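You operate a simulated robot arm through the tools that you are given. There is no shell and no other tool. Be economical: measure what you need, move in short steps, check, and stop when the job is done.

The job below is to be done with a simulated two-armed robot. You get a single attempt, and the scene is never put back.

JOB
Give the cream cone a trial run on the winder.
Fine: cone on the peg, guide arm over it, switch on, start once, stop with the red button before the spool is full, switch off; leave the other spools as they are.

The check looks at the end state, three seconds after you hand in, the way a careful person would. Anything else that was tipped, shoved, dropped, spilled or broken makes it a failure.

ROBOT AND FRAMES
Two 7-joint arms with fingered hands on one trunk, on a base that drives. Base frame: it is fixed to the floor where the robot stands at the start and does not move with it; the origin is under the middle of the robot, x ahead of it, y to its left, z up. Readings come in m, degrees, newtons and seconds.
The left shoulder is at the start at [0.042, 0.174, 1.121], the right one opposite. With the tool pointing down near the work surface each hand reaches from about 0.1 to 0.7 m from the robot's upright axis, wherever it stands, measured 20 degrees to its own side. Places, roughly: clamp arm [0.7, -0.5, 1]; cone peg of the winder [0.6, -0.3, 0.9]; length knob [0.4, -0.2, 1]; lock nut [0.7, -0.6, 1]; tension knob [0.6, -0.4, 1]; winder power switch [0.4, -0.5, 0.9]; winder start button [0.4, -0.4, 0.9]; winder stop button [0.4, -0.4, 0.9]. Payload 3.8 kg a hand.
The TCP of each hand is the grasp point between the finger pads, 0.026 m short of the fingertips. In the tool frame z runs along the fingers and y along their closing line. Largest opening 0.132 m; the body of the gripper starts 0.073 m behind the TCP. The gripper is a hand of 3 fingers: y runs from the thumb to the fingers, the wrist lies at [0, 0, -0.224] in the tool frame, and closing takes about 1.5 s.
Orientation is told as [roll, pitch, yaw] about the base's x, y, z axes, in that order, counted from this pose: with the fingers straight down and closing along the base's y, the tool's x points along the base's -x, its y along +y and its z along -z.

CONTROLS
- The arms move only by the tool arm_command. It takes "left_increments", "right_increments" or both (then of equal length, played together; a hand with none holds still); each is a list of rows, each a list of 7 numbers: the turn, a rotation vector about the tool's x, y, z in degrees, then the shift along the tool's x, y, z in m, then the closure, from 0 (fully open) to 1 (shut). In form: [[rx, ry, rz, x, y, z, gripper], ...]. A call has 1 to 12 rows; each row is the pose to reach, as a shift and turn from the pose commanded when the call began, along the tool's axes at that moment. Each row takes 0.2 s and may step no farther than 0.05 m and 8.6 degrees from the row before; otherwise, or with a gripper value out of range, the whole call is refused. A pose out of reach is approached as far as the arm can. The call stops where the force on the tool passes 40 N (or 10 N more than at its start, if that is more) or the arm is blocked; 0.2 s more then pass. The fingers move at their own pace (about 0.108 m/s each) and stop on an object; they squeeze with about 34 N. The grip force told is the motor's: it shows also when the fingers shut on nothing. Time passes only in rows, and 0.2 s behind the last, so rows that repeat a pose let the fingers close. The reply holds the time, the measured pose of the TCP, the force on the tool along the base axes, the opening and the grip force, in the units named above and with some noise, with the torque about the TCP (base axes, N m) and any sound that the robot's microphone picked up.
- Cameras (640 x 400 px; columns grow to the right, rows downward): "scene" is now at [0.1937, -0.0114, 1.0306]; the picture's right is [-0.11, -0.99, 0.00], its down [-0.09, 0.01, -1.00] and it looks along [0.99, -0.11, -0.09] (base axes); focal length 214 px, centre (320, 200). "left" rides on the left gripper at [-0.062, 0.003, -0.092] in its tool frame; the picture's right is [-0.05, -1.00, 0.00], its down [0.83, -0.04, -0.56] and it looks along [0.55, -0.03, 0.83] (tool axes); focal length 230 px, centre (320, 200). "right" rides on the right gripper at [0.062, 0.003, -0.092] in its tool frame; the picture's right is [-0.05, 1.00, 0.00], its down [-0.83, -0.04, -0.55] and it looks along [-0.55, -0.03, 0.83] (tool axes); focal length 230 px, centre (320, 200). There is no depth. A picture from a camera that has moved, and an enlarged one, comes with that camera's place and axes in the base frame and with its lens.
- capture(camera): a new picture of that camera. It takes no simulated time.
- move_column(by): slides the trunk up (or, below 0, down) by that many m; the arms and the scene camera ride with it, the base frame stays. It gives what a move gives, with no picture.
- roll_base(legs): drives the robot by 1 to 6 legs, each [ahead, left, turn to the left] in m, m and degrees, along the robot's own axes; the way and the turn of a leg run together, so that a leg with both is an arc; at most 1.5 m and 180 degrees a leg. The arms and the cameras ride along, it lands a little off, and it stops where it bumps. It gives what a move gives.
- set_grasp(shape, hand): the hand has 3 fingers and takes this shape, open, in about a second: jaw (thumb against the fingers, like two jaws); tri (thumb and two fingers); tip (a fingertip pinch); poke (one finger out to press); point (the index stretched); flat (the hand flat); cup (the hand cupped); fist (a fist). The gripper value then closes the fingers along that shape, each until it touches; the sizes above hold for jaw. It gives what a move gives, with no picture.
- turn_head(pan, tilt): turns the head with the scene camera to pan (to the left, within 60 degrees either way) and tilt (down, from -29 to 69), counted from straight ahead of the robot. It gives what a move gives.
- enlarge(camera, box): a new picture of the part [left, top, right, bottom] of that camera's present view, enlarged. It takes no simulated time.
- sign_off(): hands the job in; it is judged then, once.

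Go step by step. Nothing tells you exact positions but the pictures and the camera data: compare them with the known pose of the tool, close in by small moves and look again before you grip or let go. The budget is 120 turns and 92 pictures, counting those below and the enlarged ones. Unless the task says otherwise, let go and move clear before handing in, and close with one line.

The tools are called after "Emit:" as name(argument=value, ...) on one line, values as JSON. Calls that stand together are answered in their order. arm_command: Moves the arms, as the interface text tells. Its arguments: {"type":"object","properties":{"left_increments":{"type":"array","items":{"type":"array","items":{"type":"number"}}},"right_increments":{"type":"array","items":{"type":"array","items":{"type":"number"}}}},"required":[]} The other tools are called the same way: move_column (by) slides the trunk up or down; set_grasp (shape, hand) gives the hand a shape; roll_base (legs) drives the base; turn_head (pan, tilt) turns the head that bears the scene camera; capture (camera) takes a picture; enlarge (camera, box) takes an enlarged picture of a part of a camera's view; sign_off () hands the job in.

At the start:

```text
time_s: 0.0
left_ee_pos: [0.3703, 0.0358, 1.0004]
left_ee_rot: [-0.1, -0.1, 0.1]
left_wrist_force: [0.1, 1.2, -0.7]
left_ft_torque: [-0.03, 0.01, 0.04]
left_grip_width: 0.1319
left_grasp_force: 0.1
left_shape: jaw
right_ee_pos: [0.3376, -0.4174, 0.9996]
right_ee_rot: [-0.1, 0.0, -0.1]
right_wrist_force: [-0.6, 0.6, 0.2]
right_ft_torque: [-0.03, 0.02, 0.02]
right_grip_width: 0.1318
right_grasp_force: 0.0
right_shape: jaw
trunk travel left (down, up): [-0.425, 0.057]
robot x, y, heading: [-0.0005, -0.0017, 0.0]
head pan, tilt: [-6.1, 5.1]
```

scene: 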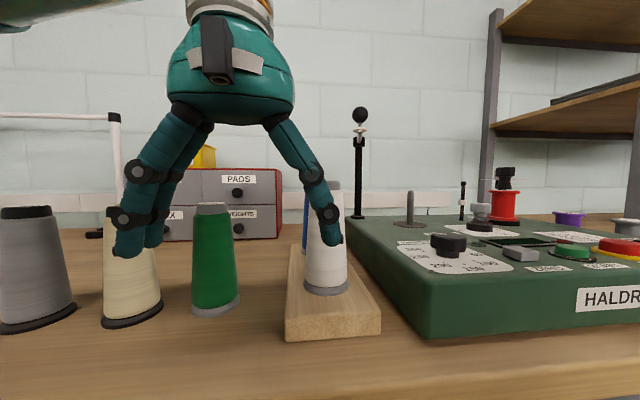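
right: 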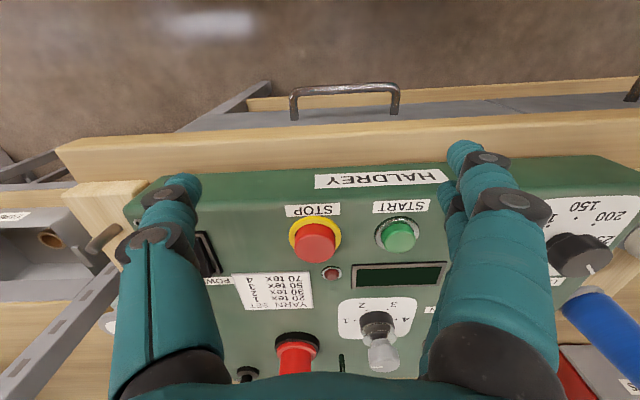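
left: 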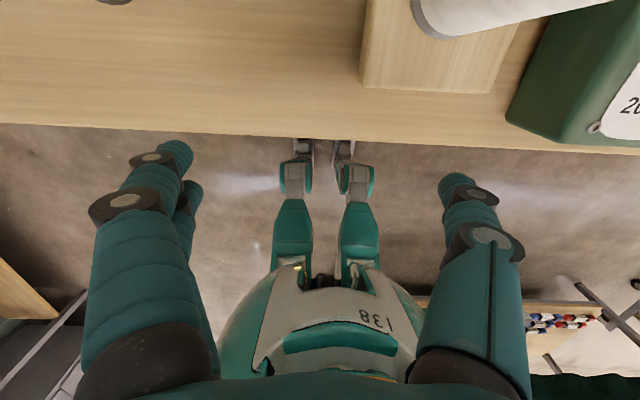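

The cream cone stands left of a white cone on a wooden stand, and the winder is on the right. I'll look around with the head before moving.

Emit:
turn_head(pan=-35, tilt=25)

Emit:
capture(camera="scene")

Emit:
enlarge(camera="right", box=[190, 160, 470, 400])

```text
time_s: 0.9
left_ee_pos: [0.3703, 0.0363, 1.0005]
left_ee_rot: [-0.1, 0.0, 0.0]
left_wrist_force: [-0.2, 0.0, 0.2]
left_ft_torque: [0.03, 0.05, 0.01]
left_grip_width: 0.132
left_grasp_force: 0.1
left_shape: jaw
right_ee_pos: [0.3361, -0.4165, 1.0008]
right_ee_rot: [0.0, -0.1, 0.1]
right_wrist_force: [-0.3, 1.2, -0.5]
right_ft_torque: [-0.01, 0.0, 0.02]
right_grip_width: 0.1322
right_grasp_force: 0.1
right_shape: jaw
trunk travel left (down, up): [-0.425, 0.057]
robot x, y, heading: [0.0026, -0.0032, 0.3]
head pan, tilt: [-35.0, 25.0]
```

```text
88 pictures are left
camera scene: at [0.1779, -0.0544, 0.9984], right [-0.57, -0.82, 0.0], down [-0.35, 0.24, -0.91], along [0.74, -0.52, -0.42], focal length 214 px, centre (320, 200)
```

scene: 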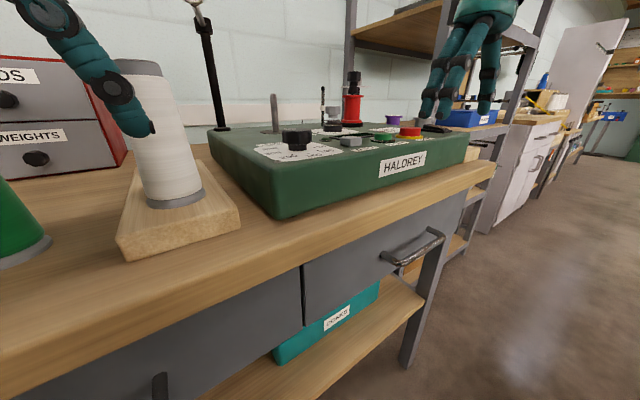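

```text
1.67 times, centred on (330, 280) of right
camera zoom: at [0.2754, -0.413, 1.0924], right [0.05, 1.0, 0.0], down [0.83, -0.04, 0.56], along [0.56, -0.03, -0.83], focal length 384 px, centre (303, 67)
```

zoom: 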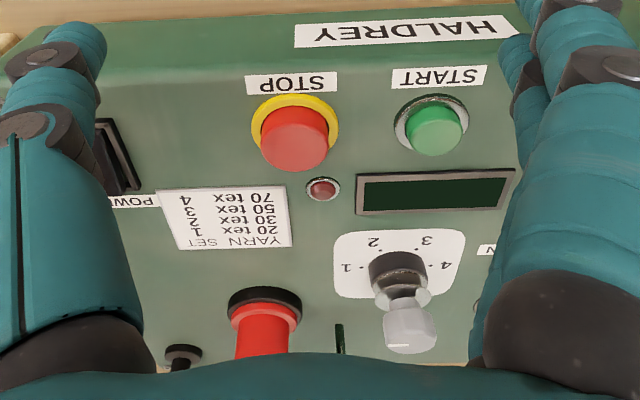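

Emit:
arm_command(left_increments=[[0, 0, 0, 0.03, 0, -0.04, 0], [0, 0, 0, 0.03, 0.04, -0.06, 0], [0, 0, 0, 0.03, 0.08, -0.08, 0], [0, 0, 0, 0.03, 0.12, -0.1, 0], [0, 0, 0, 0.03, 0.16, -0.12, 0], [0, 0, 0, 0.03, 0.2, -0.14, 0], [0, 0, 0, 0.03, 0.24, -0.14, 0]], right_increments=[[0, 0, 0, 0.03, 0, -0.04, 0], [0, 0, 0, 0.06, -0.03, -0.06, 0], [0, 0, 0, 0.08, -0.06, -0.08, 0], [0, 0, 0, 0.08, -0.09, -0.1, 0], [0, 0, 0, 0.08, -0.12, -0.12, 0], [0, 0, 0, 0.08, -0.12, -0.14, 0], [0, 0, 0, 0.08, -0.12, -0.14, 0]])

Emit:
move_column(by=0.055)

Emit:
turn_head(pan=-30, tilt=15)

Emit:
capture(camera="scene")

Emit:
capture(camera="right")

```text
time_s: 2.5
left_ee_pos: [0.3378, 0.2786, 1.139]
left_ee_rot: [-0.1, 0.0, -0.1]
left_wrist_force: [-0.2, 0.8, 0.7]
left_ft_torque: [-0.03, -0.04, -0.01]
left_grip_width: 0.1321
left_grasp_force: 0.1
left_shape: jaw
right_ee_pos: [0.2561, -0.5354, 1.1397]
right_ee_rot: [-0.1, -0.1, -0.1]
right_wrist_force: [-0.2, -0.1, 0.3]
right_ft_torque: [-0.04, -0.02, 0.02]
right_grip_width: 0.1319
right_grasp_force: 0.1
right_shape: jaw
trunk travel left (down, up): [-0.425, 0.057]
robot x, y, heading: [0.0026, 0.0037, -0.1]
head pan, tilt: [-35.0, 25.0]
```

```text
time_s: 3.5
left_ee_pos: [0.3413, 0.2775, 1.1943]
left_ee_rot: [0.0, 0.1, 0.0]
left_wrist_force: [-0.2, 0.1, 0.4]
left_ft_torque: [0.01, 0.02, -0.04]
left_grip_width: 0.1319
left_grasp_force: 0.2
left_shape: jaw
right_ee_pos: [0.2579, -0.5363, 1.1947]
right_ee_rot: [0.0, 0.0, 0.0]
right_wrist_force: [-0.6, -0.3, -0.9]
right_ft_torque: [-0.04, -0.02, -0.01]
right_grip_width: 0.1319
right_grasp_force: 0.0
right_shape: jaw
trunk travel left (down, up): [-0.48, 0.002]
robot x, y, heading: [-0.0017, -0.0035, -0.0]
head pan, tilt: [-35.0, 25.0]
```

```text
time_s: 4.2
left_ee_pos: [0.3395, 0.277, 1.1951]
left_ee_rot: [0.0, 0.0, 0.0]
left_wrist_force: [1.3, -0.5, -0.9]
left_ft_torque: [0.02, 0.02, 0.01]
left_grip_width: 0.1319
left_grasp_force: 0.1
left_shape: jaw
right_ee_pos: [0.2568, -0.5369, 1.1939]
right_ee_rot: [0.0, -0.2, 0.0]
right_wrist_force: [-0.4, -0.6, -0.4]
right_ft_torque: [0.0, 0.03, -0.03]
right_grip_width: 0.132
right_grasp_force: 0.0
right_shape: jaw
trunk travel left (down, up): [-0.48, 0.002]
robot x, y, heading: [-0.0009, 0.0019, -0.0]
head pan, tilt: [-30.0, 15.0]
```

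```text
86 pictures are left
camera scene: at [0.1888, -0.0483, 1.0912], right [-0.5, -0.87, 0.0], down [-0.22, 0.13, -0.97], along [0.84, -0.48, -0.26], focal length 214 px, centre (320, 200)
```

scene: 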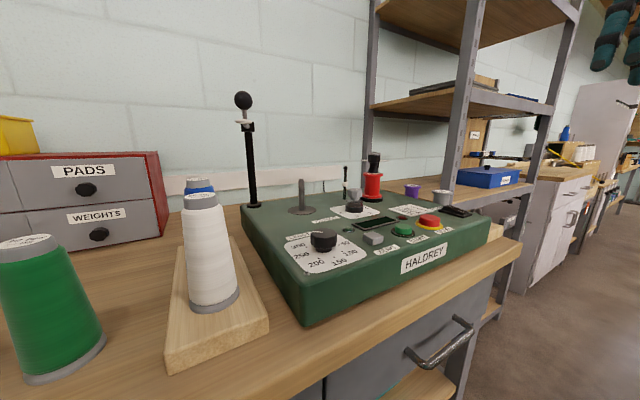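

```text
85 pictures are left
camera right: at [0.1951, -0.533, 1.2872], right [0.05, 1.0, 0.0], down [0.83, -0.04, 0.56], along [0.56, -0.03, -0.83], focal length 230 px, centre (320, 200)
```

right: 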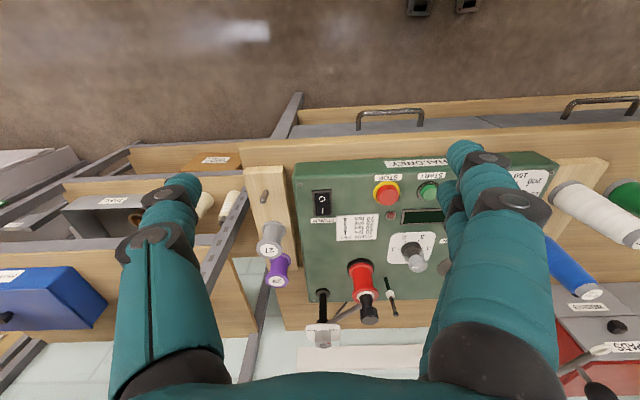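

Emit:
enlarge(camera="scene", box=[220, 80, 340, 220])

Emit:
enlarge(camera="scene", box=[280, 140, 480, 280])

Emit:
turn_head(pan=15, tilt=15)

Emit:
capture(camera="scene")

```text
2.86 times, centred on (280, 150) of scene
camera zoom: at [0.1888, -0.0483, 1.0912], right [-0.5, -0.87, 0.0], down [-0.22, 0.13, -0.97], along [0.84, -0.48, -0.26], focal length 613 px, centre (434, 343)
```

zoom: 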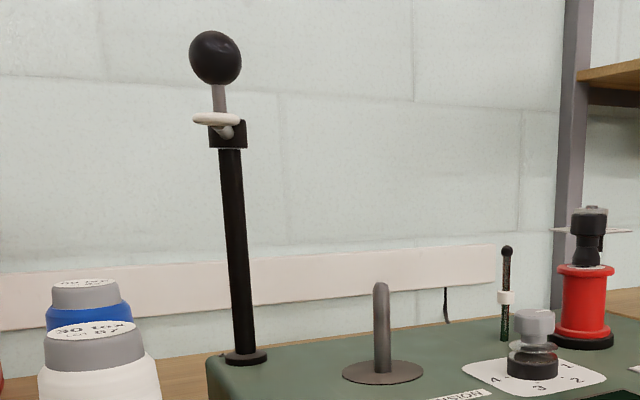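

```text
2.86 times, centred on (380, 210) of scene
camera zoom: at [0.1888, -0.0483, 1.0912], right [-0.5, -0.87, 0.0], down [-0.22, 0.13, -0.97], along [0.84, -0.48, -0.26], focal length 613 px, centre (149, 171)
```

zoom: 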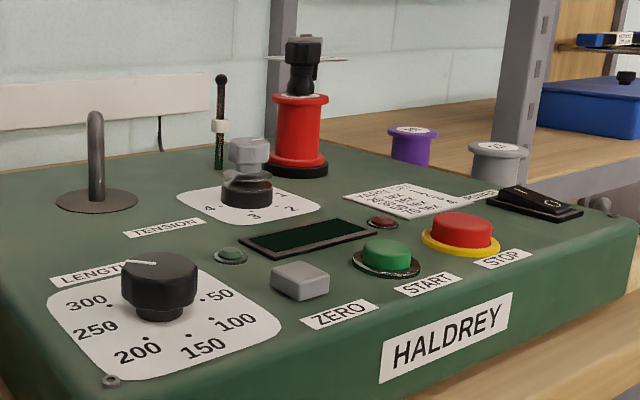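

```text
time_s: 5.3
left_ee_pos: [0.3411, 0.2772, 1.1953]
left_ee_rot: [0.0, 0.0, 0.0]
left_wrist_force: [0.6, 0.3, -0.1]
left_ft_torque: [0.01, 0.03, 0.02]
left_grip_width: 0.1319
left_grasp_force: 0.1
left_shape: jaw
right_ee_pos: [0.256, -0.5357, 1.1948]
right_ee_rot: [0.0, -0.1, -0.1]
right_wrist_force: [0.5, 0.6, 0.5]
right_ft_torque: [0.03, 0.01, 0.01]
right_grip_width: 0.1319
right_grasp_force: 0.0
right_shape: jaw
trunk travel left (down, up): [-0.48, 0.002]
robot x, y, heading: [-0.0001, 0.0018, -0.0]
head pan, tilt: [15.0, 15.0]
```

```text
82 pictures are left
camera scene: at [0.1981, 0.0225, 1.0913], right [0.26, -0.97, 0.0], down [-0.25, -0.07, -0.97], along [0.93, 0.25, -0.26], focal length 214 px, centre (320, 200)
```

scene: 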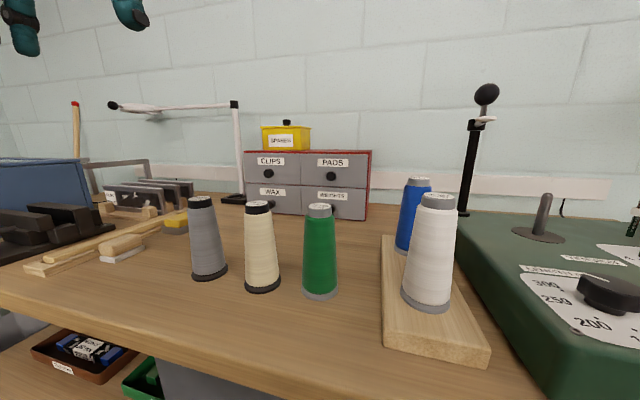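

Emit:
arm_command(right_increments=[[0, -6, 0, 0, 0.04, 0, 0], [0, -12, 0, 0, 0.08, 0, 0], [0, -18, 0, 0, 0.12, 0, 0], [0, -24, 0, 0, 0.16, 0, 0], [0, -30, 0, 0, 0.18, 0, 0]])

Emit:
capture(camera="right")

Emit:
enlarge(camera="scene", box=[400, 70, 580, 260])

```text
time_s: 6.5
left_ee_pos: [0.3389, 0.2756, 1.1948]
left_ee_rot: [0.1, 0.0, 0.0]
left_wrist_force: [0.1, 0.5, 0.1]
left_ft_torque: [0.01, 0.02, 0.01]
left_grip_width: 0.1318
left_grasp_force: 0.1
left_shape: jaw
right_ee_pos: [0.2566, -0.3558, 1.1953]
right_ee_rot: [-0.1, -30.2, -0.1]
right_wrist_force: [-0.4, 0.7, -0.3]
right_ft_torque: [0.04, 0.03, 0.01]
right_grip_width: 0.132
right_grasp_force: 0.1
right_shape: jaw
trunk travel left (down, up): [-0.48, 0.002]
robot x, y, heading: [0.0018, 0.0007, -0.0]
head pan, tilt: [15.0, 15.0]
```

```text
81 pictures are left
camera right: at [0.1574, -0.3539, 1.2453], right [0.05, 1.0, 0.03], down [0.44, -0.04, 0.9], along [0.9, -0.03, -0.44], focal length 230 px, centre (320, 200)
```

right: 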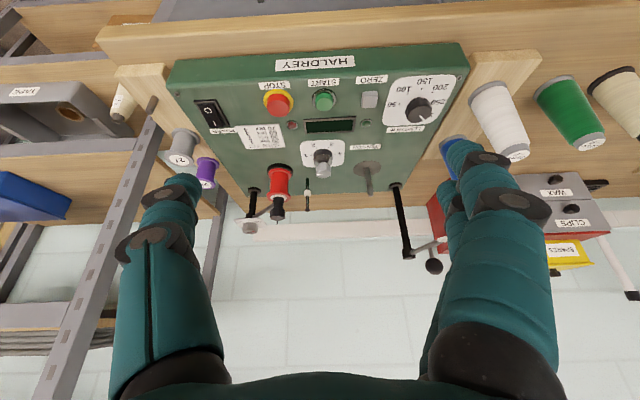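

```text
2.11 times, centred on (490, 165) of scene
camera zoom: at [0.1978, 0.0224, 1.0914], right [0.26, -0.97, 0.0], down [-0.25, -0.07, -0.97], along [0.93, 0.25, -0.26], focal length 452 px, centre (-38, 274)
```

zoom: 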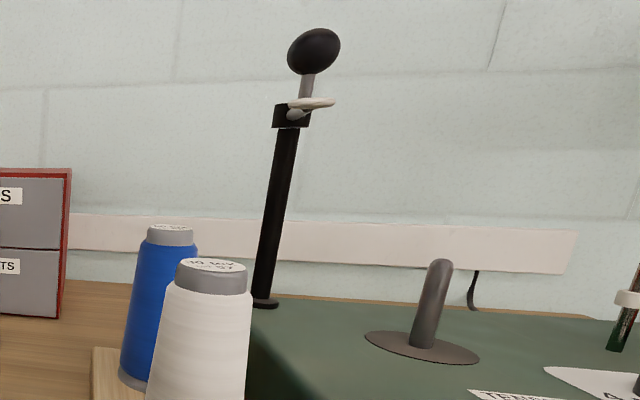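

Emit:
enlarge(camera="right", box=[340, 150, 480, 290])

Emit:
enlarge(camera="right", box=[170, 60, 470, 250])

```text
2.86 times, centred on (410, 220) of right
camera zoom: at [0.1574, -0.3539, 1.2453], right [0.05, 1.0, 0.03], down [0.44, -0.04, 0.9], along [0.9, -0.03, -0.44], focal length 657 px, centre (63, 143)
```

zoom: 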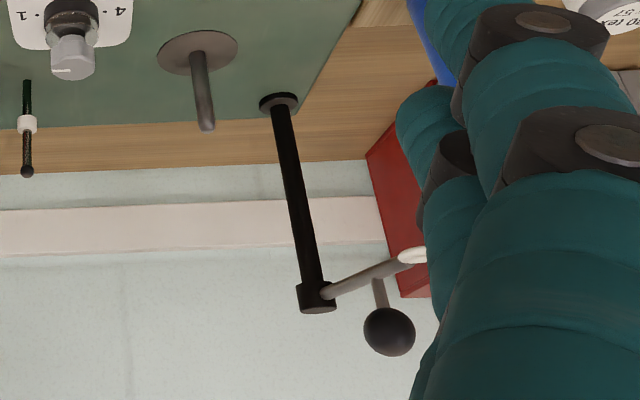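

```text
2.11 times, centred on (320, 155) of right
camera zoom: at [0.1574, -0.3539, 1.2453], right [0.05, 1.0, 0.03], down [0.44, -0.04, 0.9], along [0.9, -0.03, -0.44], focal length 484 px, centre (320, 295)
```

zoom: 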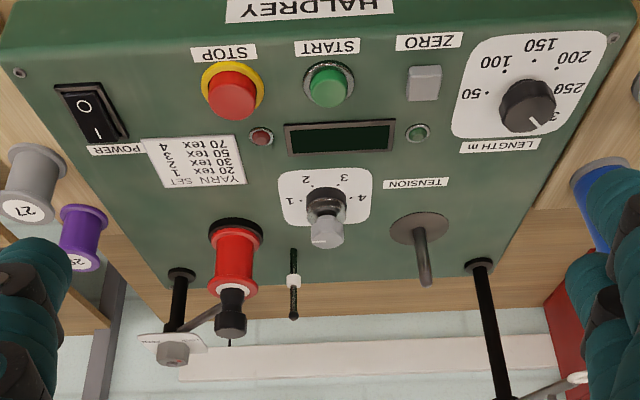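

Guide arm: post near [0.72,-0.16], eyelet near [0.61,-0.13], swung away from the peg at about [0.635,-0.253]. The cream cone is about at [0.505,0.215], table height 0.847. I'll bring the left hand above it and look.

Emit:
arm_command(left_increments=[[0, 0, 0, -0.035, -0.012, 0.015, 0.3], [0, 0, 0, -0.07, -0.024, 0.03, 0.3], [0, 0, 0, -0.105, -0.036, 0.045, 0.3], [0, 0, 0, -0.14, -0.048, 0.06, 0.3], [0, 0, 0, -0.166, -0.062, 0.075, 0.3], [0, 0, 0, -0.166, -0.062, 0.075, 0.3]])

Emit:
turn_head(pan=25, tilt=15)

Emit:
capture(camera="left")

Emit:
capture(camera="scene")

```text
time_s: 7.9
left_ee_pos: [0.5044, 0.2148, 1.1195]
left_ee_rot: [-0.1, -0.1, -0.1]
left_wrist_force: [-0.2, -0.4, 0.3]
left_ft_torque: [-0.02, 0.02, -0.01]
left_grip_width: 0.0928
left_grasp_force: 0.0
left_shape: jaw
right_ee_pos: [0.2568, -0.3562, 1.1977]
right_ee_rot: [-0.1, -30.2, 0.0]
right_wrist_force: [-0.8, 0.4, -0.4]
right_ft_torque: [0.01, -0.04, -0.01]
right_grip_width: 0.1318
right_grasp_force: 0.0
right_shape: jaw
trunk travel left (down, up): [-0.48, 0.002]
robot x, y, heading: [0.0006, 0.0006, 0.0]
head pan, tilt: [15.0, 15.0]
```

```text
time_s: 8.7
left_ee_pos: [0.5044, 0.2146, 1.1193]
left_ee_rot: [0.0, 0.0, 0.0]
left_wrist_force: [0.8, 0.3, 0.7]
left_ft_torque: [-0.01, -0.05, 0.02]
left_grip_width: 0.093
left_grasp_force: 0.1
left_shape: jaw
right_ee_pos: [0.2574, -0.3568, 1.1968]
right_ee_rot: [0.0, -30.0, -0.2]
right_wrist_force: [-0.4, -0.1, -1.0]
right_ft_torque: [0.03, 0.03, 0.01]
right_grip_width: 0.1319
right_grasp_force: 0.1
right_shape: jaw
trunk travel left (down, up): [-0.48, 0.002]
robot x, y, heading: [0.0045, 0.0016, 0.1]
head pan, tilt: [25.0, 15.0]
```

```text
77 pictures are left
camera left: at [0.565, 0.2175, 1.2116], right [0.05, -1.0, 0.0], down [-0.83, -0.04, 0.56], along [-0.55, -0.03, -0.83], focal length 230 px, centre (320, 200)
```

left: 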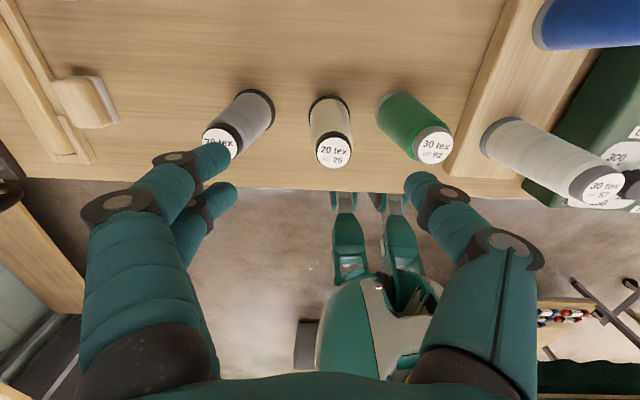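

```text
76 pictures are left
camera scene: at [0.1926, 0.0378, 1.0913], right [0.42, -0.91, 0.0], down [-0.23, -0.11, -0.97], along [0.88, 0.41, -0.26], focal length 214 px, centre (320, 200)
```

scene: 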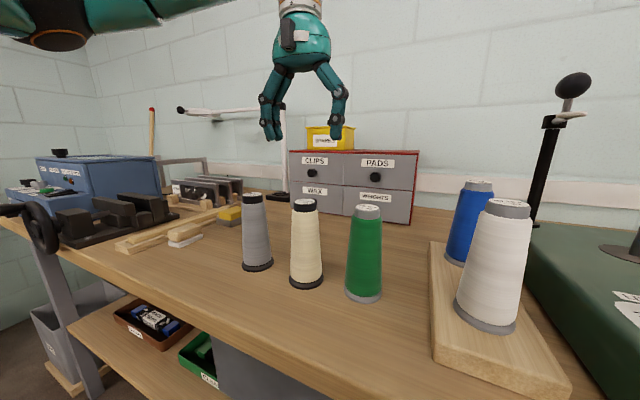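

Emit:
arm_command(left_increments=[[0, 0, 0, 0.0255, -0.0157, 0.0, 0.3], [0, 0, 0, 0.0255, -0.0157, 0.03, 0.3], [0, 0, 0, 0.0255, -0.0157, 0.06, 0.3]])

Emit:
capture(camera="left")

Emit:
enlarge(camera="scene", box=[220, 60, 420, 310])

```text
time_s: 9.5
left_ee_pos: [0.4806, 0.1989, 1.0596]
left_ee_rot: [0.0, 0.0, 0.0]
left_wrist_force: [0.0, -0.2, -0.5]
left_ft_torque: [0.0, -0.02, -0.04]
left_grip_width: 0.0929
left_grasp_force: 0.0
left_shape: jaw
right_ee_pos: [0.2578, -0.3562, 1.1968]
right_ee_rot: [0.1, -30.1, -0.1]
right_wrist_force: [-0.1, -0.7, 0.4]
right_ft_torque: [-0.01, 0.03, 0.01]
right_grip_width: 0.1322
right_grasp_force: 0.0
right_shape: jaw
trunk travel left (down, up): [-0.48, 0.002]
robot x, y, heading: [0.0042, -0.0002, -0.1]
head pan, tilt: [25.0, 15.0]
```

```text
75 pictures are left
camera left: at [0.5414, 0.2011, 1.1519], right [0.05, -1.0, 0.0], down [-0.83, -0.04, 0.56], along [-0.55, -0.03, -0.83], focal length 230 px, centre (320, 200)
```

left: 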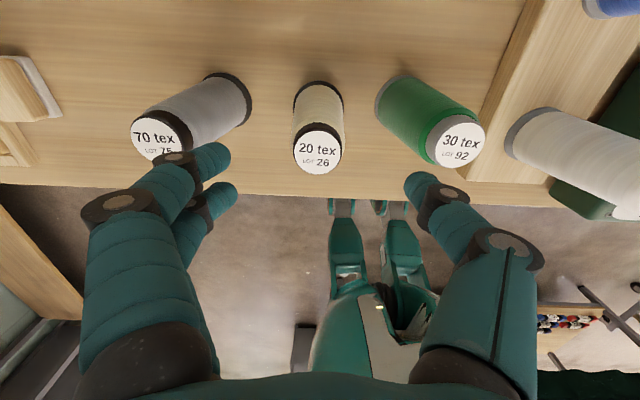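

```text
1.60 times, centred on (320, 185) of scene
camera zoom: at [0.1926, 0.038, 1.0912], right [0.42, -0.91, 0.0], down [-0.23, -0.11, -0.97], along [0.88, 0.41, -0.26], focal length 343 px, centre (320, 224)
```

zoom: 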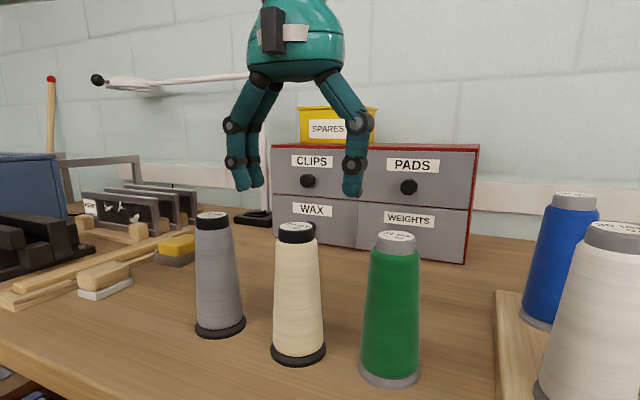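

Emit:
arm_command(left_increments=[[0, 0, 0, 0.003, 0, 0.0, 0.42], [0, 0, 0, 0.003, 0, 0.02, 0.42], [0, 0, 0, 0.003, 0, 0.04, 0.42], [0, 0, 0, 0.003, 0, 0.06, 0.42], [0, 0, 0, 0.003, 0, 0.08, 0.42], [0, 0, 0, 0.003, 0, 0.105, 0.42]])

Emit:
capture(camera="left")

Emit:
enlarge(camera="scene", box=[220, 60, 420, 310])

```text
time_s: 10.9
left_ee_pos: [0.4797, 0.1988, 0.9553]
left_ee_rot: [0.0, 0.1, 0.0]
left_wrist_force: [0.1, -0.1, 0.9]
left_ft_torque: [0.01, 0.03, 0.01]
left_grip_width: 0.0771
left_grasp_force: 0.0
left_shape: jaw
right_ee_pos: [0.2576, -0.3573, 1.1958]
right_ee_rot: [0.0, -30.2, -0.2]
right_wrist_force: [-0.3, -0.6, 0.4]
right_ft_torque: [0.04, -0.02, 0.0]
right_grip_width: 0.1317
right_grasp_force: 0.1
right_shape: jaw
trunk travel left (down, up): [-0.48, 0.002]
robot x, y, heading: [-0.0004, -0.0014, -0.1]
head pan, tilt: [25.0, 15.0]
```

```text
73 pictures are left
camera left: at [0.5395, 0.2025, 1.0472], right [0.05, -1.0, 0.0], down [-0.83, -0.04, 0.55], along [-0.55, -0.03, -0.83], focal length 230 px, centre (320, 200)
```

left: 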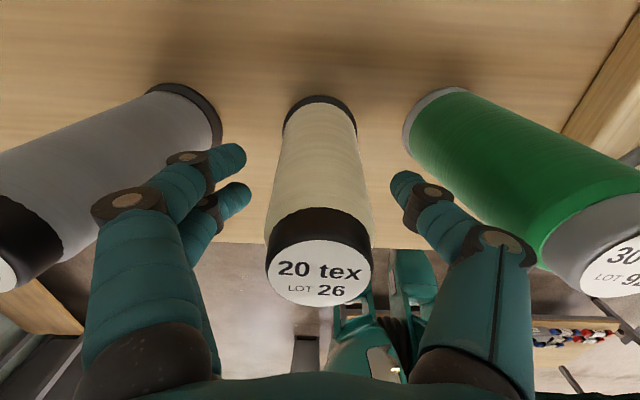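

```text
1.60 times, centred on (320, 185) of scene
camera zoom: at [0.1927, 0.038, 1.0912], right [0.42, -0.91, 0.0], down [-0.23, -0.11, -0.97], along [0.88, 0.41, -0.26], focal length 343 px, centre (320, 224)
```

zoom: 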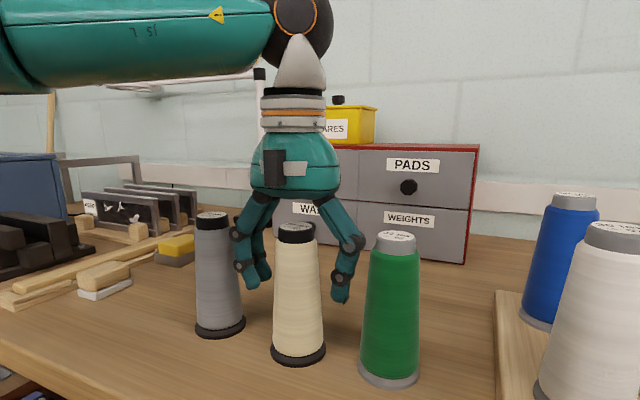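

Emit:
arm_command(left_increments=[[0, 0, 0, 0.003, 0, 0.0, 0.6], [0, 0, 0, 0.003, 0, 0.0, 0.7], [0, 0, 0, 0.003, 0, 0.0, 0.8], [0, 0, 0, 0.003, 0, 0, 0.9], [0, 0, 0, 0.003, 0, 0, 1.0], [0, 0, 0, 0.003, 0, 0, 1.0], [0, 0, 0, 0.003, 0, 0, 1.0]])

Emit:
arm_command(left_increments=[[0, 0, 0, 0, 0, -0.01, 1.0], [0, 0, 0, 0, 0, -0.02, 1.0], [0, 0, 0, 0, 0, -0.03, 1.0]])

Emit:
enlarge(camera="scene", box=[220, 60, 420, 310])

Emit:
capture(camera="left")

```text
time_s: 12.5
left_ee_pos: [0.4737, 0.1992, 0.9553]
left_ee_rot: [0.0, 0.0, 0.0]
left_wrist_force: [-0.2, 0.2, -0.5]
left_ft_torque: [-0.03, 0.0, -0.03]
left_grip_width: 0.0399
left_grasp_force: 33.7
left_shape: jaw
right_ee_pos: [0.2577, -0.3578, 1.1962]
right_ee_rot: [-0.1, -30.1, -0.1]
right_wrist_force: [-0.8, -1.0, -0.6]
right_ft_torque: [-0.03, 0.02, 0.0]
right_grip_width: 0.1321
right_grasp_force: 0.2
right_shape: jaw
trunk travel left (down, up): [-0.48, 0.002]
robot x, y, heading: [-0.0024, 0.0003, -0.1]
head pan, tilt: [25.0, 15.0]
```

```text
time_s: 13.3
left_ee_pos: [0.4757, 0.1992, 0.9853]
left_ee_rot: [0.0, 0.0, 0.1]
left_wrist_force: [0.0, 0.5, -0.6]
left_ft_torque: [-0.01, -0.04, -0.02]
left_grip_width: 0.0399
left_grasp_force: 34.0
left_shape: jaw
right_ee_pos: [0.2576, -0.3579, 1.1973]
right_ee_rot: [0.0, -30.2, -0.2]
right_wrist_force: [0.5, 0.1, 0.0]
right_ft_torque: [0.0, -0.01, 0.0]
right_grip_width: 0.132
right_grasp_force: 0.0
right_shape: jaw
trunk travel left (down, up): [-0.48, 0.002]
robot x, y, heading: [0.0033, -0.0017, -0.1]
head pan, tilt: [25.0, 15.0]
```

```text
1.60 times, centred on (320, 185) of scene
camera zoom: at [0.1925, 0.0378, 1.0913], right [0.42, -0.91, 0.0], down [-0.23, -0.11, -0.97], along [0.88, 0.41, -0.26], focal length 343 px, centre (320, 224)
```

zoom: 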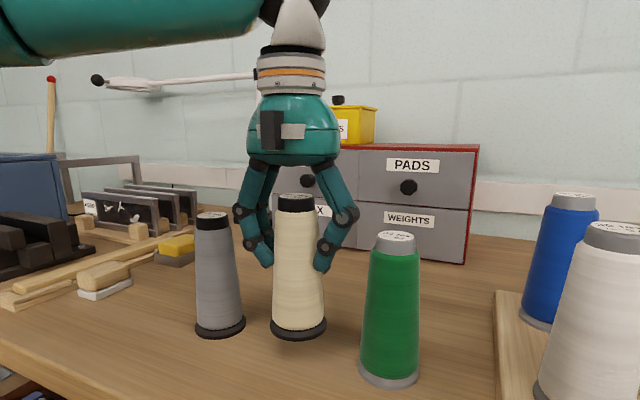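

```text
70 pictures are left
camera left: at [0.5355, 0.2016, 1.0781], right [0.05, -1.0, 0.0], down [-0.83, -0.04, 0.55], along [-0.55, -0.03, -0.83], focal length 230 px, centre (320, 200)
```

left: 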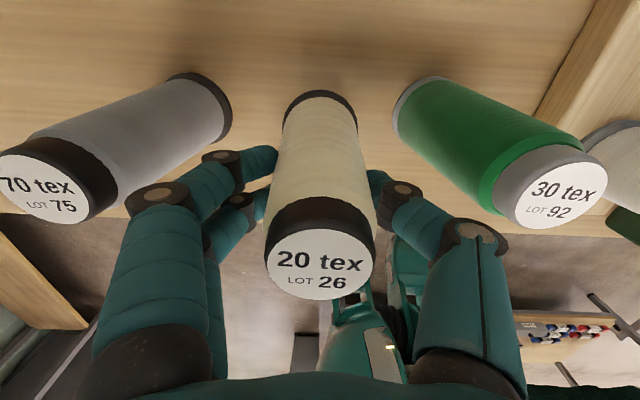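

Emit:
arm_command(left_increments=[[0, 0, 0, 0, 0, -0.04, 1], [0, 0, 0, 0, 0, -0.08, 1], [0, 0, 0, 0, 0, -0.12, 1], [0, 0, 0, 0, 0, -0.16, 1], [0, 0, 0, 0.02, 0, -0.2, 1], [0, 0, 0, 0.06, 0, -0.2, 1], [0, 0, 0, 0.1, 0, -0.2, 1], [0, 0, 0, 0.12, 0, -0.2, 1]], right_increments=[[0, 0, 0, 0, 0.02, 0, 0], [0, 0, 0, 0, 0.04, 0, 0], [0, 0, 0, 0, 0.06, 0, 0], [0, 0, 0, 0, 0.08, 0, 0], [0, 0, 0, 0, 0.08, 0, 0], [0, 0, 0, 0, 0.08, 0, 0], [0, 0, 0, 0, 0.08, 0, 0], [0, 0, 0, 0, 0.08, 0, 0]])

Emit:
turn_head(pan=-60, tilt=40)

Emit:
capture(camera="scene")

```text
time_s: 15.1
left_ee_pos: [0.3536, 0.1984, 1.1846]
left_ee_rot: [-0.1, 0.0, 0.0]
left_wrist_force: [-0.6, -1.1, -0.8]
left_ft_torque: [-0.02, 0.01, -0.03]
left_grip_width: 0.0398
left_grasp_force: 33.7
left_shape: jaw
right_ee_pos: [0.266, -0.2785, 1.2056]
right_ee_rot: [0.0, -30.2, -0.1]
right_wrist_force: [-0.1, -0.5, 1.1]
right_ft_torque: [0.0, 0.01, 0.01]
right_grip_width: 0.1319
right_grasp_force: 0.1
right_shape: jaw
right hand out of reach, approached as far as the arm can: row 2, 3, 4, 5, 6, 7, 8
trunk travel left (down, up): [-0.48, 0.002]
robot x, y, heading: [0.0001, 0.0006, -0.1]
head pan, tilt: [25.0, 15.0]
```

```text
time_s: 16.6
left_ee_pos: [0.3553, 0.1996, 1.1846]
left_ee_rot: [-0.1, -0.1, 0.0]
left_wrist_force: [0.8, 0.1, -0.3]
left_ft_torque: [0.01, -0.03, -0.01]
left_grip_width: 0.0398
left_grasp_force: 33.9
left_shape: jaw
right_ee_pos: [0.2646, -0.2782, 1.206]
right_ee_rot: [0.0, -30.1, -0.1]
right_wrist_force: [0.0, 0.5, -0.3]
right_ft_torque: [-0.02, -0.03, 0.04]
right_grip_width: 0.1318
right_grasp_force: 0.0
right_shape: jaw
trunk travel left (down, up): [-0.48, 0.002]
robot x, y, heading: [0.0021, -0.0017, 0.1]
head pan, tilt: [-60.0, 40.0]
```

```text
69 pictures are left
camera scene: at [0.1505, -0.0752, 1.0518], right [-0.87, -0.5, 0.0], down [-0.32, 0.56, -0.77], along [0.38, -0.66, -0.64], focal length 214 px, centre (320, 200)
```

scene: 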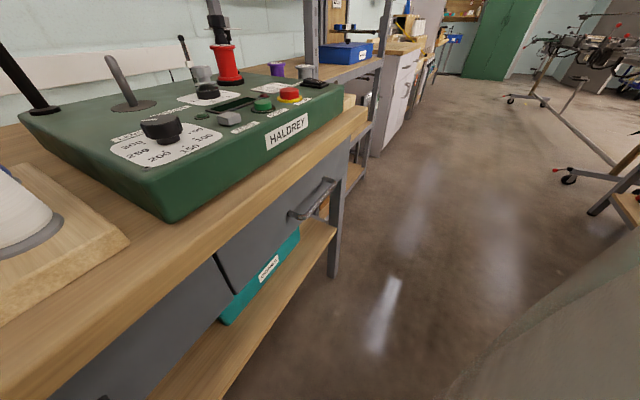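

Emit:
roll_base(legs=[[0, -0.35, 0]])

Emit:
turn_head(pan=5, tilt=10)

Emit:
capture(camera="scene")

Emit:
capture(camera="right")

```text
time_s: 20.3
left_ee_pos: [0.356, -0.1513, 1.1857]
left_ee_rot: [0.1, 0.0, -0.1]
left_wrist_force: [-0.9, 0.1, -1.1]
left_ft_torque: [0.01, 0.0, 0.01]
left_grip_width: 0.0399
left_grasp_force: 33.5
left_shape: jaw
right_ee_pos: [0.2628, -0.6268, 1.206]
right_ee_rot: [0.0, -30.1, -0.3]
right_wrist_force: [-0.3, 0.6, 0.0]
right_ft_torque: [-0.02, -0.02, -0.02]
right_grip_width: 0.1319
right_grasp_force: 0.1
right_shape: jaw
trunk travel left (down, up): [-0.48, 0.002]
robot x, y, heading: [-0.0018, -0.3495, -0.5]
head pan, tilt: [-60.0, 40.0]
```

```text
time_s: 21.6
left_ee_pos: [0.3552, -0.1511, 1.185]
left_ee_rot: [0.0, 0.0, -0.2]
left_wrist_force: [0.3, -0.9, -0.4]
left_ft_torque: [0.0, 0.0, -0.01]
left_grip_width: 0.0399
left_grasp_force: 34.3
left_shape: jaw
right_ee_pos: [0.2627, -0.6283, 1.205]
right_ee_rot: [0.0, -30.1, -0.3]
right_wrist_force: [-0.4, 0.0, 0.4]
right_ft_torque: [-0.01, 0.0, -0.01]
right_grip_width: 0.1319
right_grasp_force: 0.1
right_shape: jaw
trunk travel left (down, up): [-0.48, 0.002]
robot x, y, heading: [-0.0045, -0.3489, -0.1]
head pan, tilt: [5.0, 10.0]
```

```text
68 pictures are left
camera scene: at [0.1998, -0.3425, 1.0994], right [0.08, -1.0, 0.0], down [-0.17, -0.01, -0.98], along [0.98, 0.08, -0.17], focal length 214 px, centre (320, 200)
```

scene: 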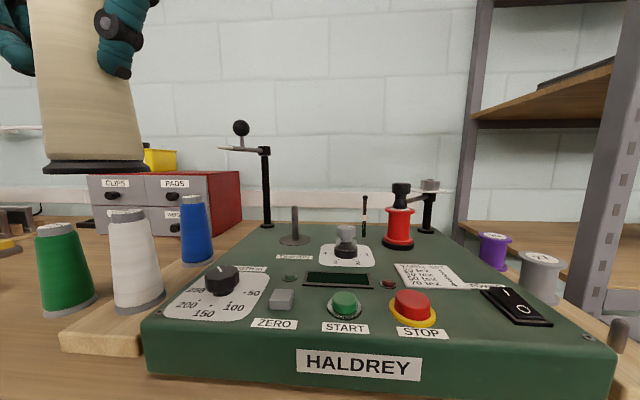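

```text
67 pictures are left
camera right: at [0.1627, -0.6247, 1.2549], right [0.05, 1.0, 0.03], down [0.44, -0.05, 0.9], along [0.9, -0.03, -0.44], focal length 230 px, centre (320, 200)
```

right: 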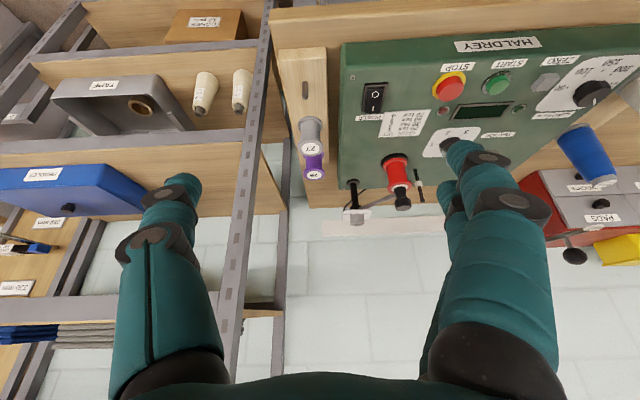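

Emit:
enlarge(camera="scene", box=[210, 110, 370, 270])

Emit:
enlarge(camera="scene", box=[330, 160, 580, 350])

```text
2.50 times, centred on (290, 190) of scene
camera zoom: at [0.1998, -0.3425, 1.0994], right [0.08, -1.0, 0.0], down [-0.17, -0.01, -0.98], along [0.98, 0.08, -0.17], focal length 536 px, centre (395, 225)
```

zoom: 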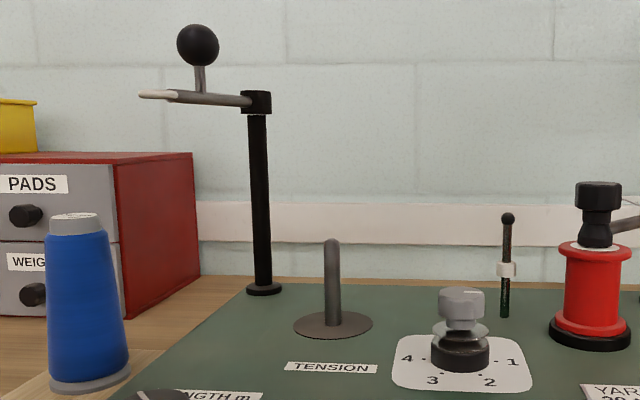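

```text
2.11 times, centred on (455, 255) of scene
camera zoom: at [0.1998, -0.3425, 1.0994], right [0.08, -1.0, 0.0], down [-0.17, -0.01, -0.98], along [0.98, 0.08, -0.17], focal length 452 px, centre (36, 84)
```

zoom: 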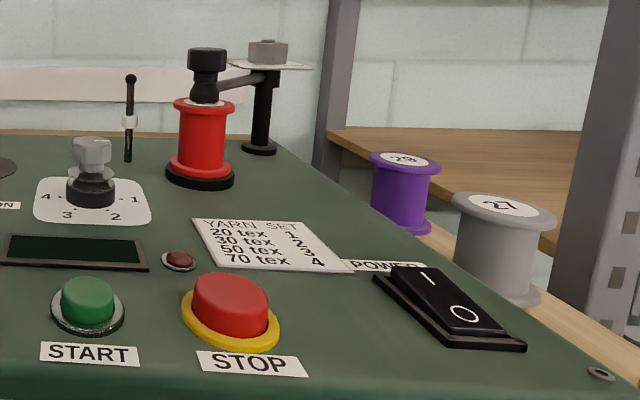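

Emit:
arm_command(left_increments=[[0, 0, 0, -0.02, -0.035, 0, 1], [0, 0, 0, -0.04, -0.07, 0, 1], [0, 0, 0, -0.06, -0.1, 0, 1], [0, 0, 0, -0.1, -0.1, 0, 1], [0, 0, 0, -0.14, -0.1, 0, 1], [0, 0, 0, -0.18, -0.1, 0, 1], [0, 0, 0, -0.22, -0.1, 0, 1], [0, 0, 0, -0.25, -0.1, 0, 1], [0, 0, 0, -0.28, -0.1, 0, 1]])

Emit:
enlarge(camera="scene", box=[190, 50, 430, 290])

Emit:
capture(camera="left")

```text
time_s: 23.6
left_ee_pos: [0.5999, -0.2458, 1.1828]
left_ee_rot: [0.0, -0.1, -0.3]
left_wrist_force: [0.3, -0.2, -0.2]
left_ft_torque: [-0.02, -0.01, 0.0]
left_grip_width: 0.0395
left_grasp_force: 33.7
left_shape: jaw
left hand out of reach, approached as far as the arm can: row 8, 9
right_ee_pos: [0.2629, -0.6263, 1.2066]
right_ee_rot: [-0.1, -30.1, -0.2]
right_wrist_force: [0.2, 0.4, 0.3]
right_ft_torque: [0.0, 0.01, 0.0]
right_grip_width: 0.132
right_grasp_force: 0.1
right_shape: jaw
trunk travel left (down, up): [-0.48, 0.002]
robot x, y, heading: [-0.0037, -0.3471, -0.1]
head pan, tilt: [5.0, 10.0]
```

```text
1.67 times, centred on (310, 170) of scene
camera zoom: at [0.2, -0.3409, 1.0994], right [0.08, -1.0, 0.0], down [-0.17, -0.02, -0.98], along [0.98, 0.08, -0.17], focal length 358 px, centre (337, 250)
```

zoom: 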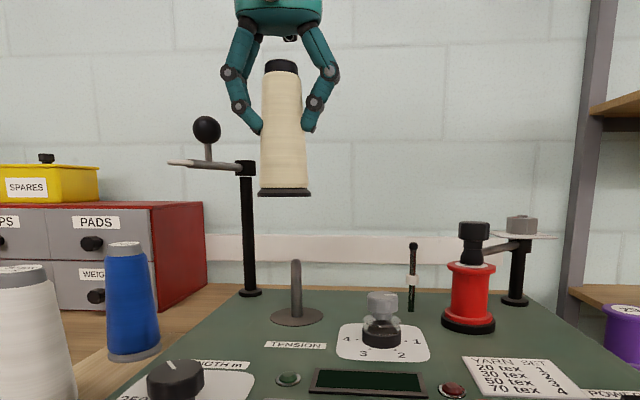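

```text
63 pictures are left
camera left: at [0.6605, -0.2431, 1.2752], right [0.05, -1.0, 0.0], down [-0.83, -0.04, 0.55], along [-0.55, -0.03, -0.83], focal length 230 px, centre (320, 200)
```

left: 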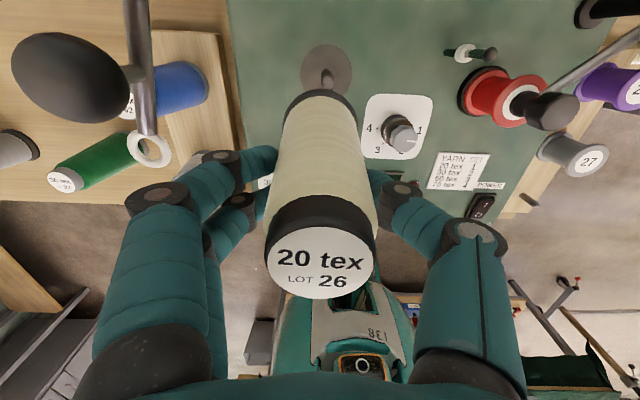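

Emit:
arm_command(left_increments=[[0, 0, 0, 0.04, 0, 0, 1], [0, 0, 0, 0.08, 0, 0, 1], [0, 0, 0, 0.1, 0, 0, 1]])

Emit:
roll_base(legs=[[0.08, 0, 0]])

```text
time_s: 24.4
left_ee_pos: [0.5, -0.2458, 1.1828]
left_ee_rot: [0.0, 0.0, -0.1]
left_wrist_force: [0.1, -0.5, 0.1]
left_ft_torque: [-0.02, 0.04, -0.02]
left_grip_width: 0.0395
left_grasp_force: 33.9
left_shape: jaw
right_ee_pos: [0.2615, -0.6269, 1.2054]
right_ee_rot: [-0.2, -30.1, -0.3]
right_wrist_force: [0.3, -0.5, 0.2]
right_ft_torque: [-0.03, -0.01, 0.0]
right_grip_width: 0.1315
right_grasp_force: 0.0
right_shape: jaw
trunk travel left (down, up): [-0.48, 0.002]
robot x, y, heading: [-0.0015, -0.3496, -0.6]
head pan, tilt: [5.0, 10.0]
```

```text
time_s: 25.5
left_ee_pos: [0.5764, -0.2473, 1.1842]
left_ee_rot: [0.0, -0.1, -0.2]
left_wrist_force: [0.2, 0.3, -1.3]
left_ft_torque: [-0.04, 0.01, 0.0]
left_grip_width: 0.0392
left_grasp_force: 34.0
left_shape: jaw
right_ee_pos: [0.3397, -0.6275, 1.2072]
right_ee_rot: [0.0, -30.2, -0.3]
right_wrist_force: [0.3, 0.1, 0.5]
right_ft_torque: [0.05, 0.03, 0.01]
right_grip_width: 0.1319
right_grasp_force: 0.0
right_shape: jaw
trunk travel left (down, up): [-0.48, 0.002]
robot x, y, heading: [0.0752, -0.3486, -0.3]
head pan, tilt: [5.0, 10.0]
```

Emit:
arm_command(left_increments=[[0, 0, 0, -0.03, -0.004, 0, 1], [0, 0, 0, -0.06, -0.004, 0, 1], [0, 0, 0, -0.06, -0.004, 0.02, 1], [0, 0, 0, -0.06, -0.004, 0.044, 1]])

Emit:
turn_head(pan=10, tilt=10)

Emit:
enlarge(camera="scene", box=[220, 90, 420, 290])

Emit:
enlarge(camera="left", box=[220, 0, 420, 300])

```text
time_s: 26.5
left_ee_pos: [0.6371, -0.2531, 1.1387]
left_ee_rot: [0.0, 0.0, -0.3]
left_wrist_force: [0.1, -0.2, -0.9]
left_ft_torque: [0.01, -0.04, -0.01]
left_grip_width: 0.0392
left_grasp_force: 33.9
left_shape: jaw
right_ee_pos: [0.3386, -0.6272, 1.2063]
right_ee_rot: [0.0, -30.1, -0.3]
right_wrist_force: [0.5, 0.0, -0.3]
right_ft_torque: [0.01, 0.04, -0.05]
right_grip_width: 0.1321
right_grasp_force: 0.2
right_shape: jaw
trunk travel left (down, up): [-0.48, 0.002]
robot x, y, heading: [0.0761, -0.3464, -0.2]
head pan, tilt: [5.0, 10.0]
```

```text
time_s: 27.1
left_ee_pos: [0.6366, -0.2526, 1.1395]
left_ee_rot: [-0.1, 0.0, -0.1]
left_wrist_force: [0.3, -0.2, -0.4]
left_ft_torque: [0.0, -0.01, -0.03]
left_grip_width: 0.0392
left_grasp_force: 34.0
left_shape: jaw
right_ee_pos: [0.3399, -0.6293, 1.2055]
right_ee_rot: [0.0, -30.1, -0.2]
right_wrist_force: [-0.2, 0.5, 0.1]
right_ft_torque: [0.01, 0.02, -0.01]
right_grip_width: 0.1318
right_grasp_force: 0.1
right_shape: jaw
trunk travel left (down, up): [-0.48, 0.002]
robot x, y, heading: [0.0783, -0.3474, -0.2]
head pan, tilt: [10.0, 10.0]
```

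```text
2.00 times, centred on (320, 190) of scene
camera zoom: at [0.2764, -0.3347, 1.0994], right [0.17, -0.99, 0.0], down [-0.17, -0.03, -0.98], along [0.97, 0.17, -0.17], focal length 429 px, centre (320, 220)
```

zoom: 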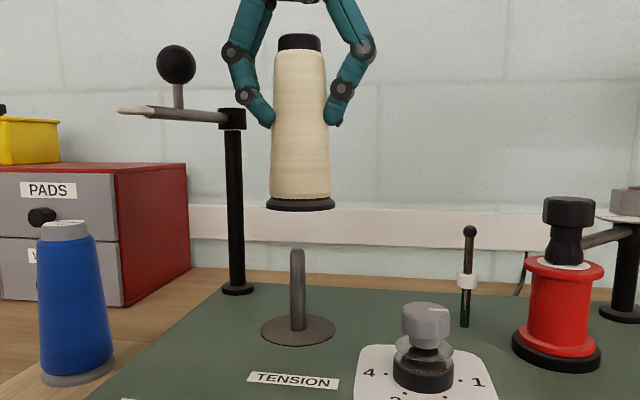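

```text
1.33 times, centred on (320, 150) of left
camera zoom: at [0.6969, -0.2503, 1.2319], right [0.05, -1.0, 0.0], down [-0.83, -0.04, 0.55], along [-0.55, -0.03, -0.83], focal length 307 px, centre (320, 267)
```

zoom: 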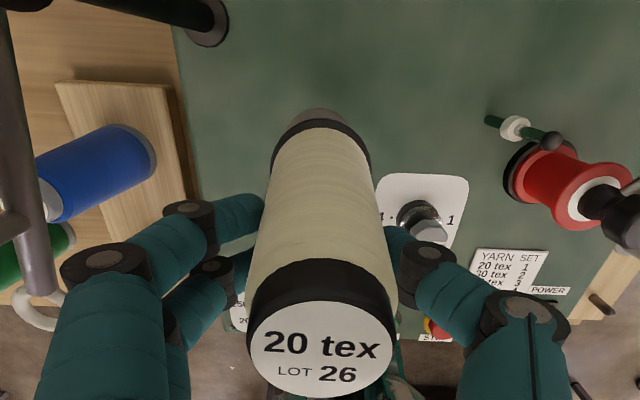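

Emit:
capture(camera="right")

```text
60 pictures are left
camera right: at [0.2403, -0.6251, 1.255], right [0.05, 1.0, 0.03], down [0.44, -0.05, 0.9], along [0.9, -0.03, -0.44], focal length 230 px, centre (320, 200)
```

right: 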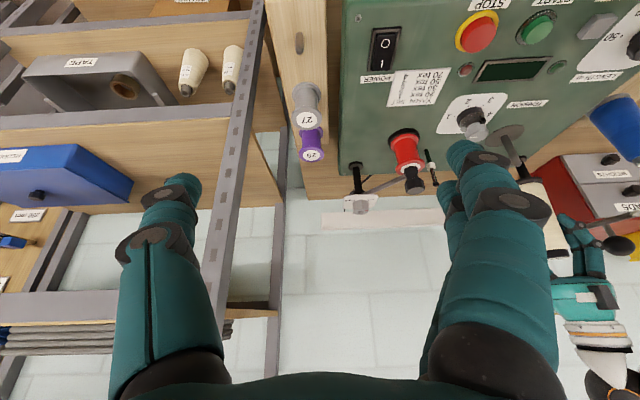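

Emit:
arm_command(right_increments=[[-4, 0, -6.93, 0, 0, 0, 0], [-8, 0, -13.86, 0, 0, 0, 0], [-12, 0, -20.8, 0, 0, 0, 0], [-16, 0, -27.7, 0, 0, 0, 0], [-20, 0, -34.6, 0, 0, 0, 0]])

Emit:
capture(camera="right")

```text
time_s: 28.3
left_ee_pos: [0.6362, -0.2539, 1.1384]
left_ee_rot: [0.0, 0.0, -0.2]
left_wrist_force: [0.1, 0.2, -0.4]
left_ft_torque: [0.0, 0.03, 0.01]
left_grip_width: 0.039
left_grasp_force: 34.0
left_shape: jaw
right_ee_pos: [0.3398, -0.6289, 1.2061]
right_ee_rot: [0.0, -30.1, 39.8]
right_wrist_force: [-0.1, 0.4, 0.3]
right_ft_torque: [0.03, -0.01, 0.0]
right_grip_width: 0.132
right_grasp_force: 0.1
right_shape: jaw
trunk travel left (down, up): [-0.48, 0.002]
robot x, y, heading: [0.0783, -0.3498, 0.0]
head pan, tilt: [10.0, 10.0]
```

```text
59 pictures are left
camera right: at [0.2621, -0.6903, 1.2549], right [-0.6, 0.8, 0.03], down [0.37, 0.25, 0.9], along [0.71, 0.55, -0.44], focal length 230 px, centre (320, 200)
```

right: 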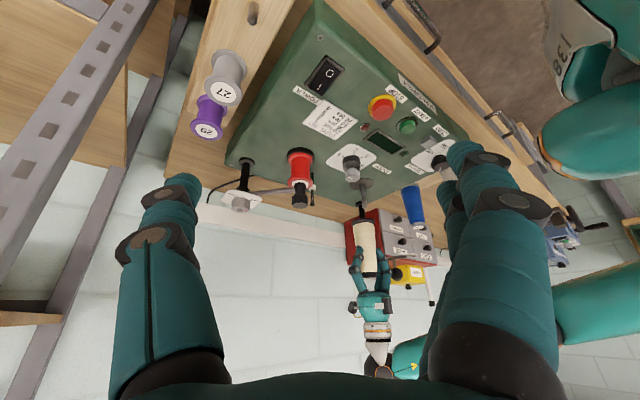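

Emit:
enlarge(camera="right", box=[320, 150, 420, 290])

```text
2.86 times, centred on (370, 220) of right
camera zoom: at [0.2621, -0.6903, 1.2549], right [-0.6, 0.8, 0.03], down [0.37, 0.25, 0.9], along [0.71, 0.55, -0.44], focal length 657 px, centre (177, 143)
```

zoom: 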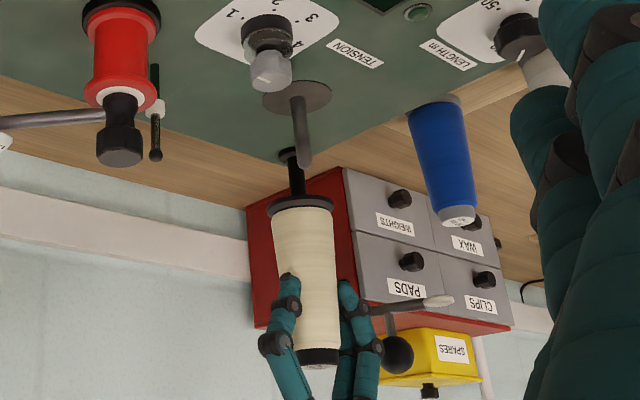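

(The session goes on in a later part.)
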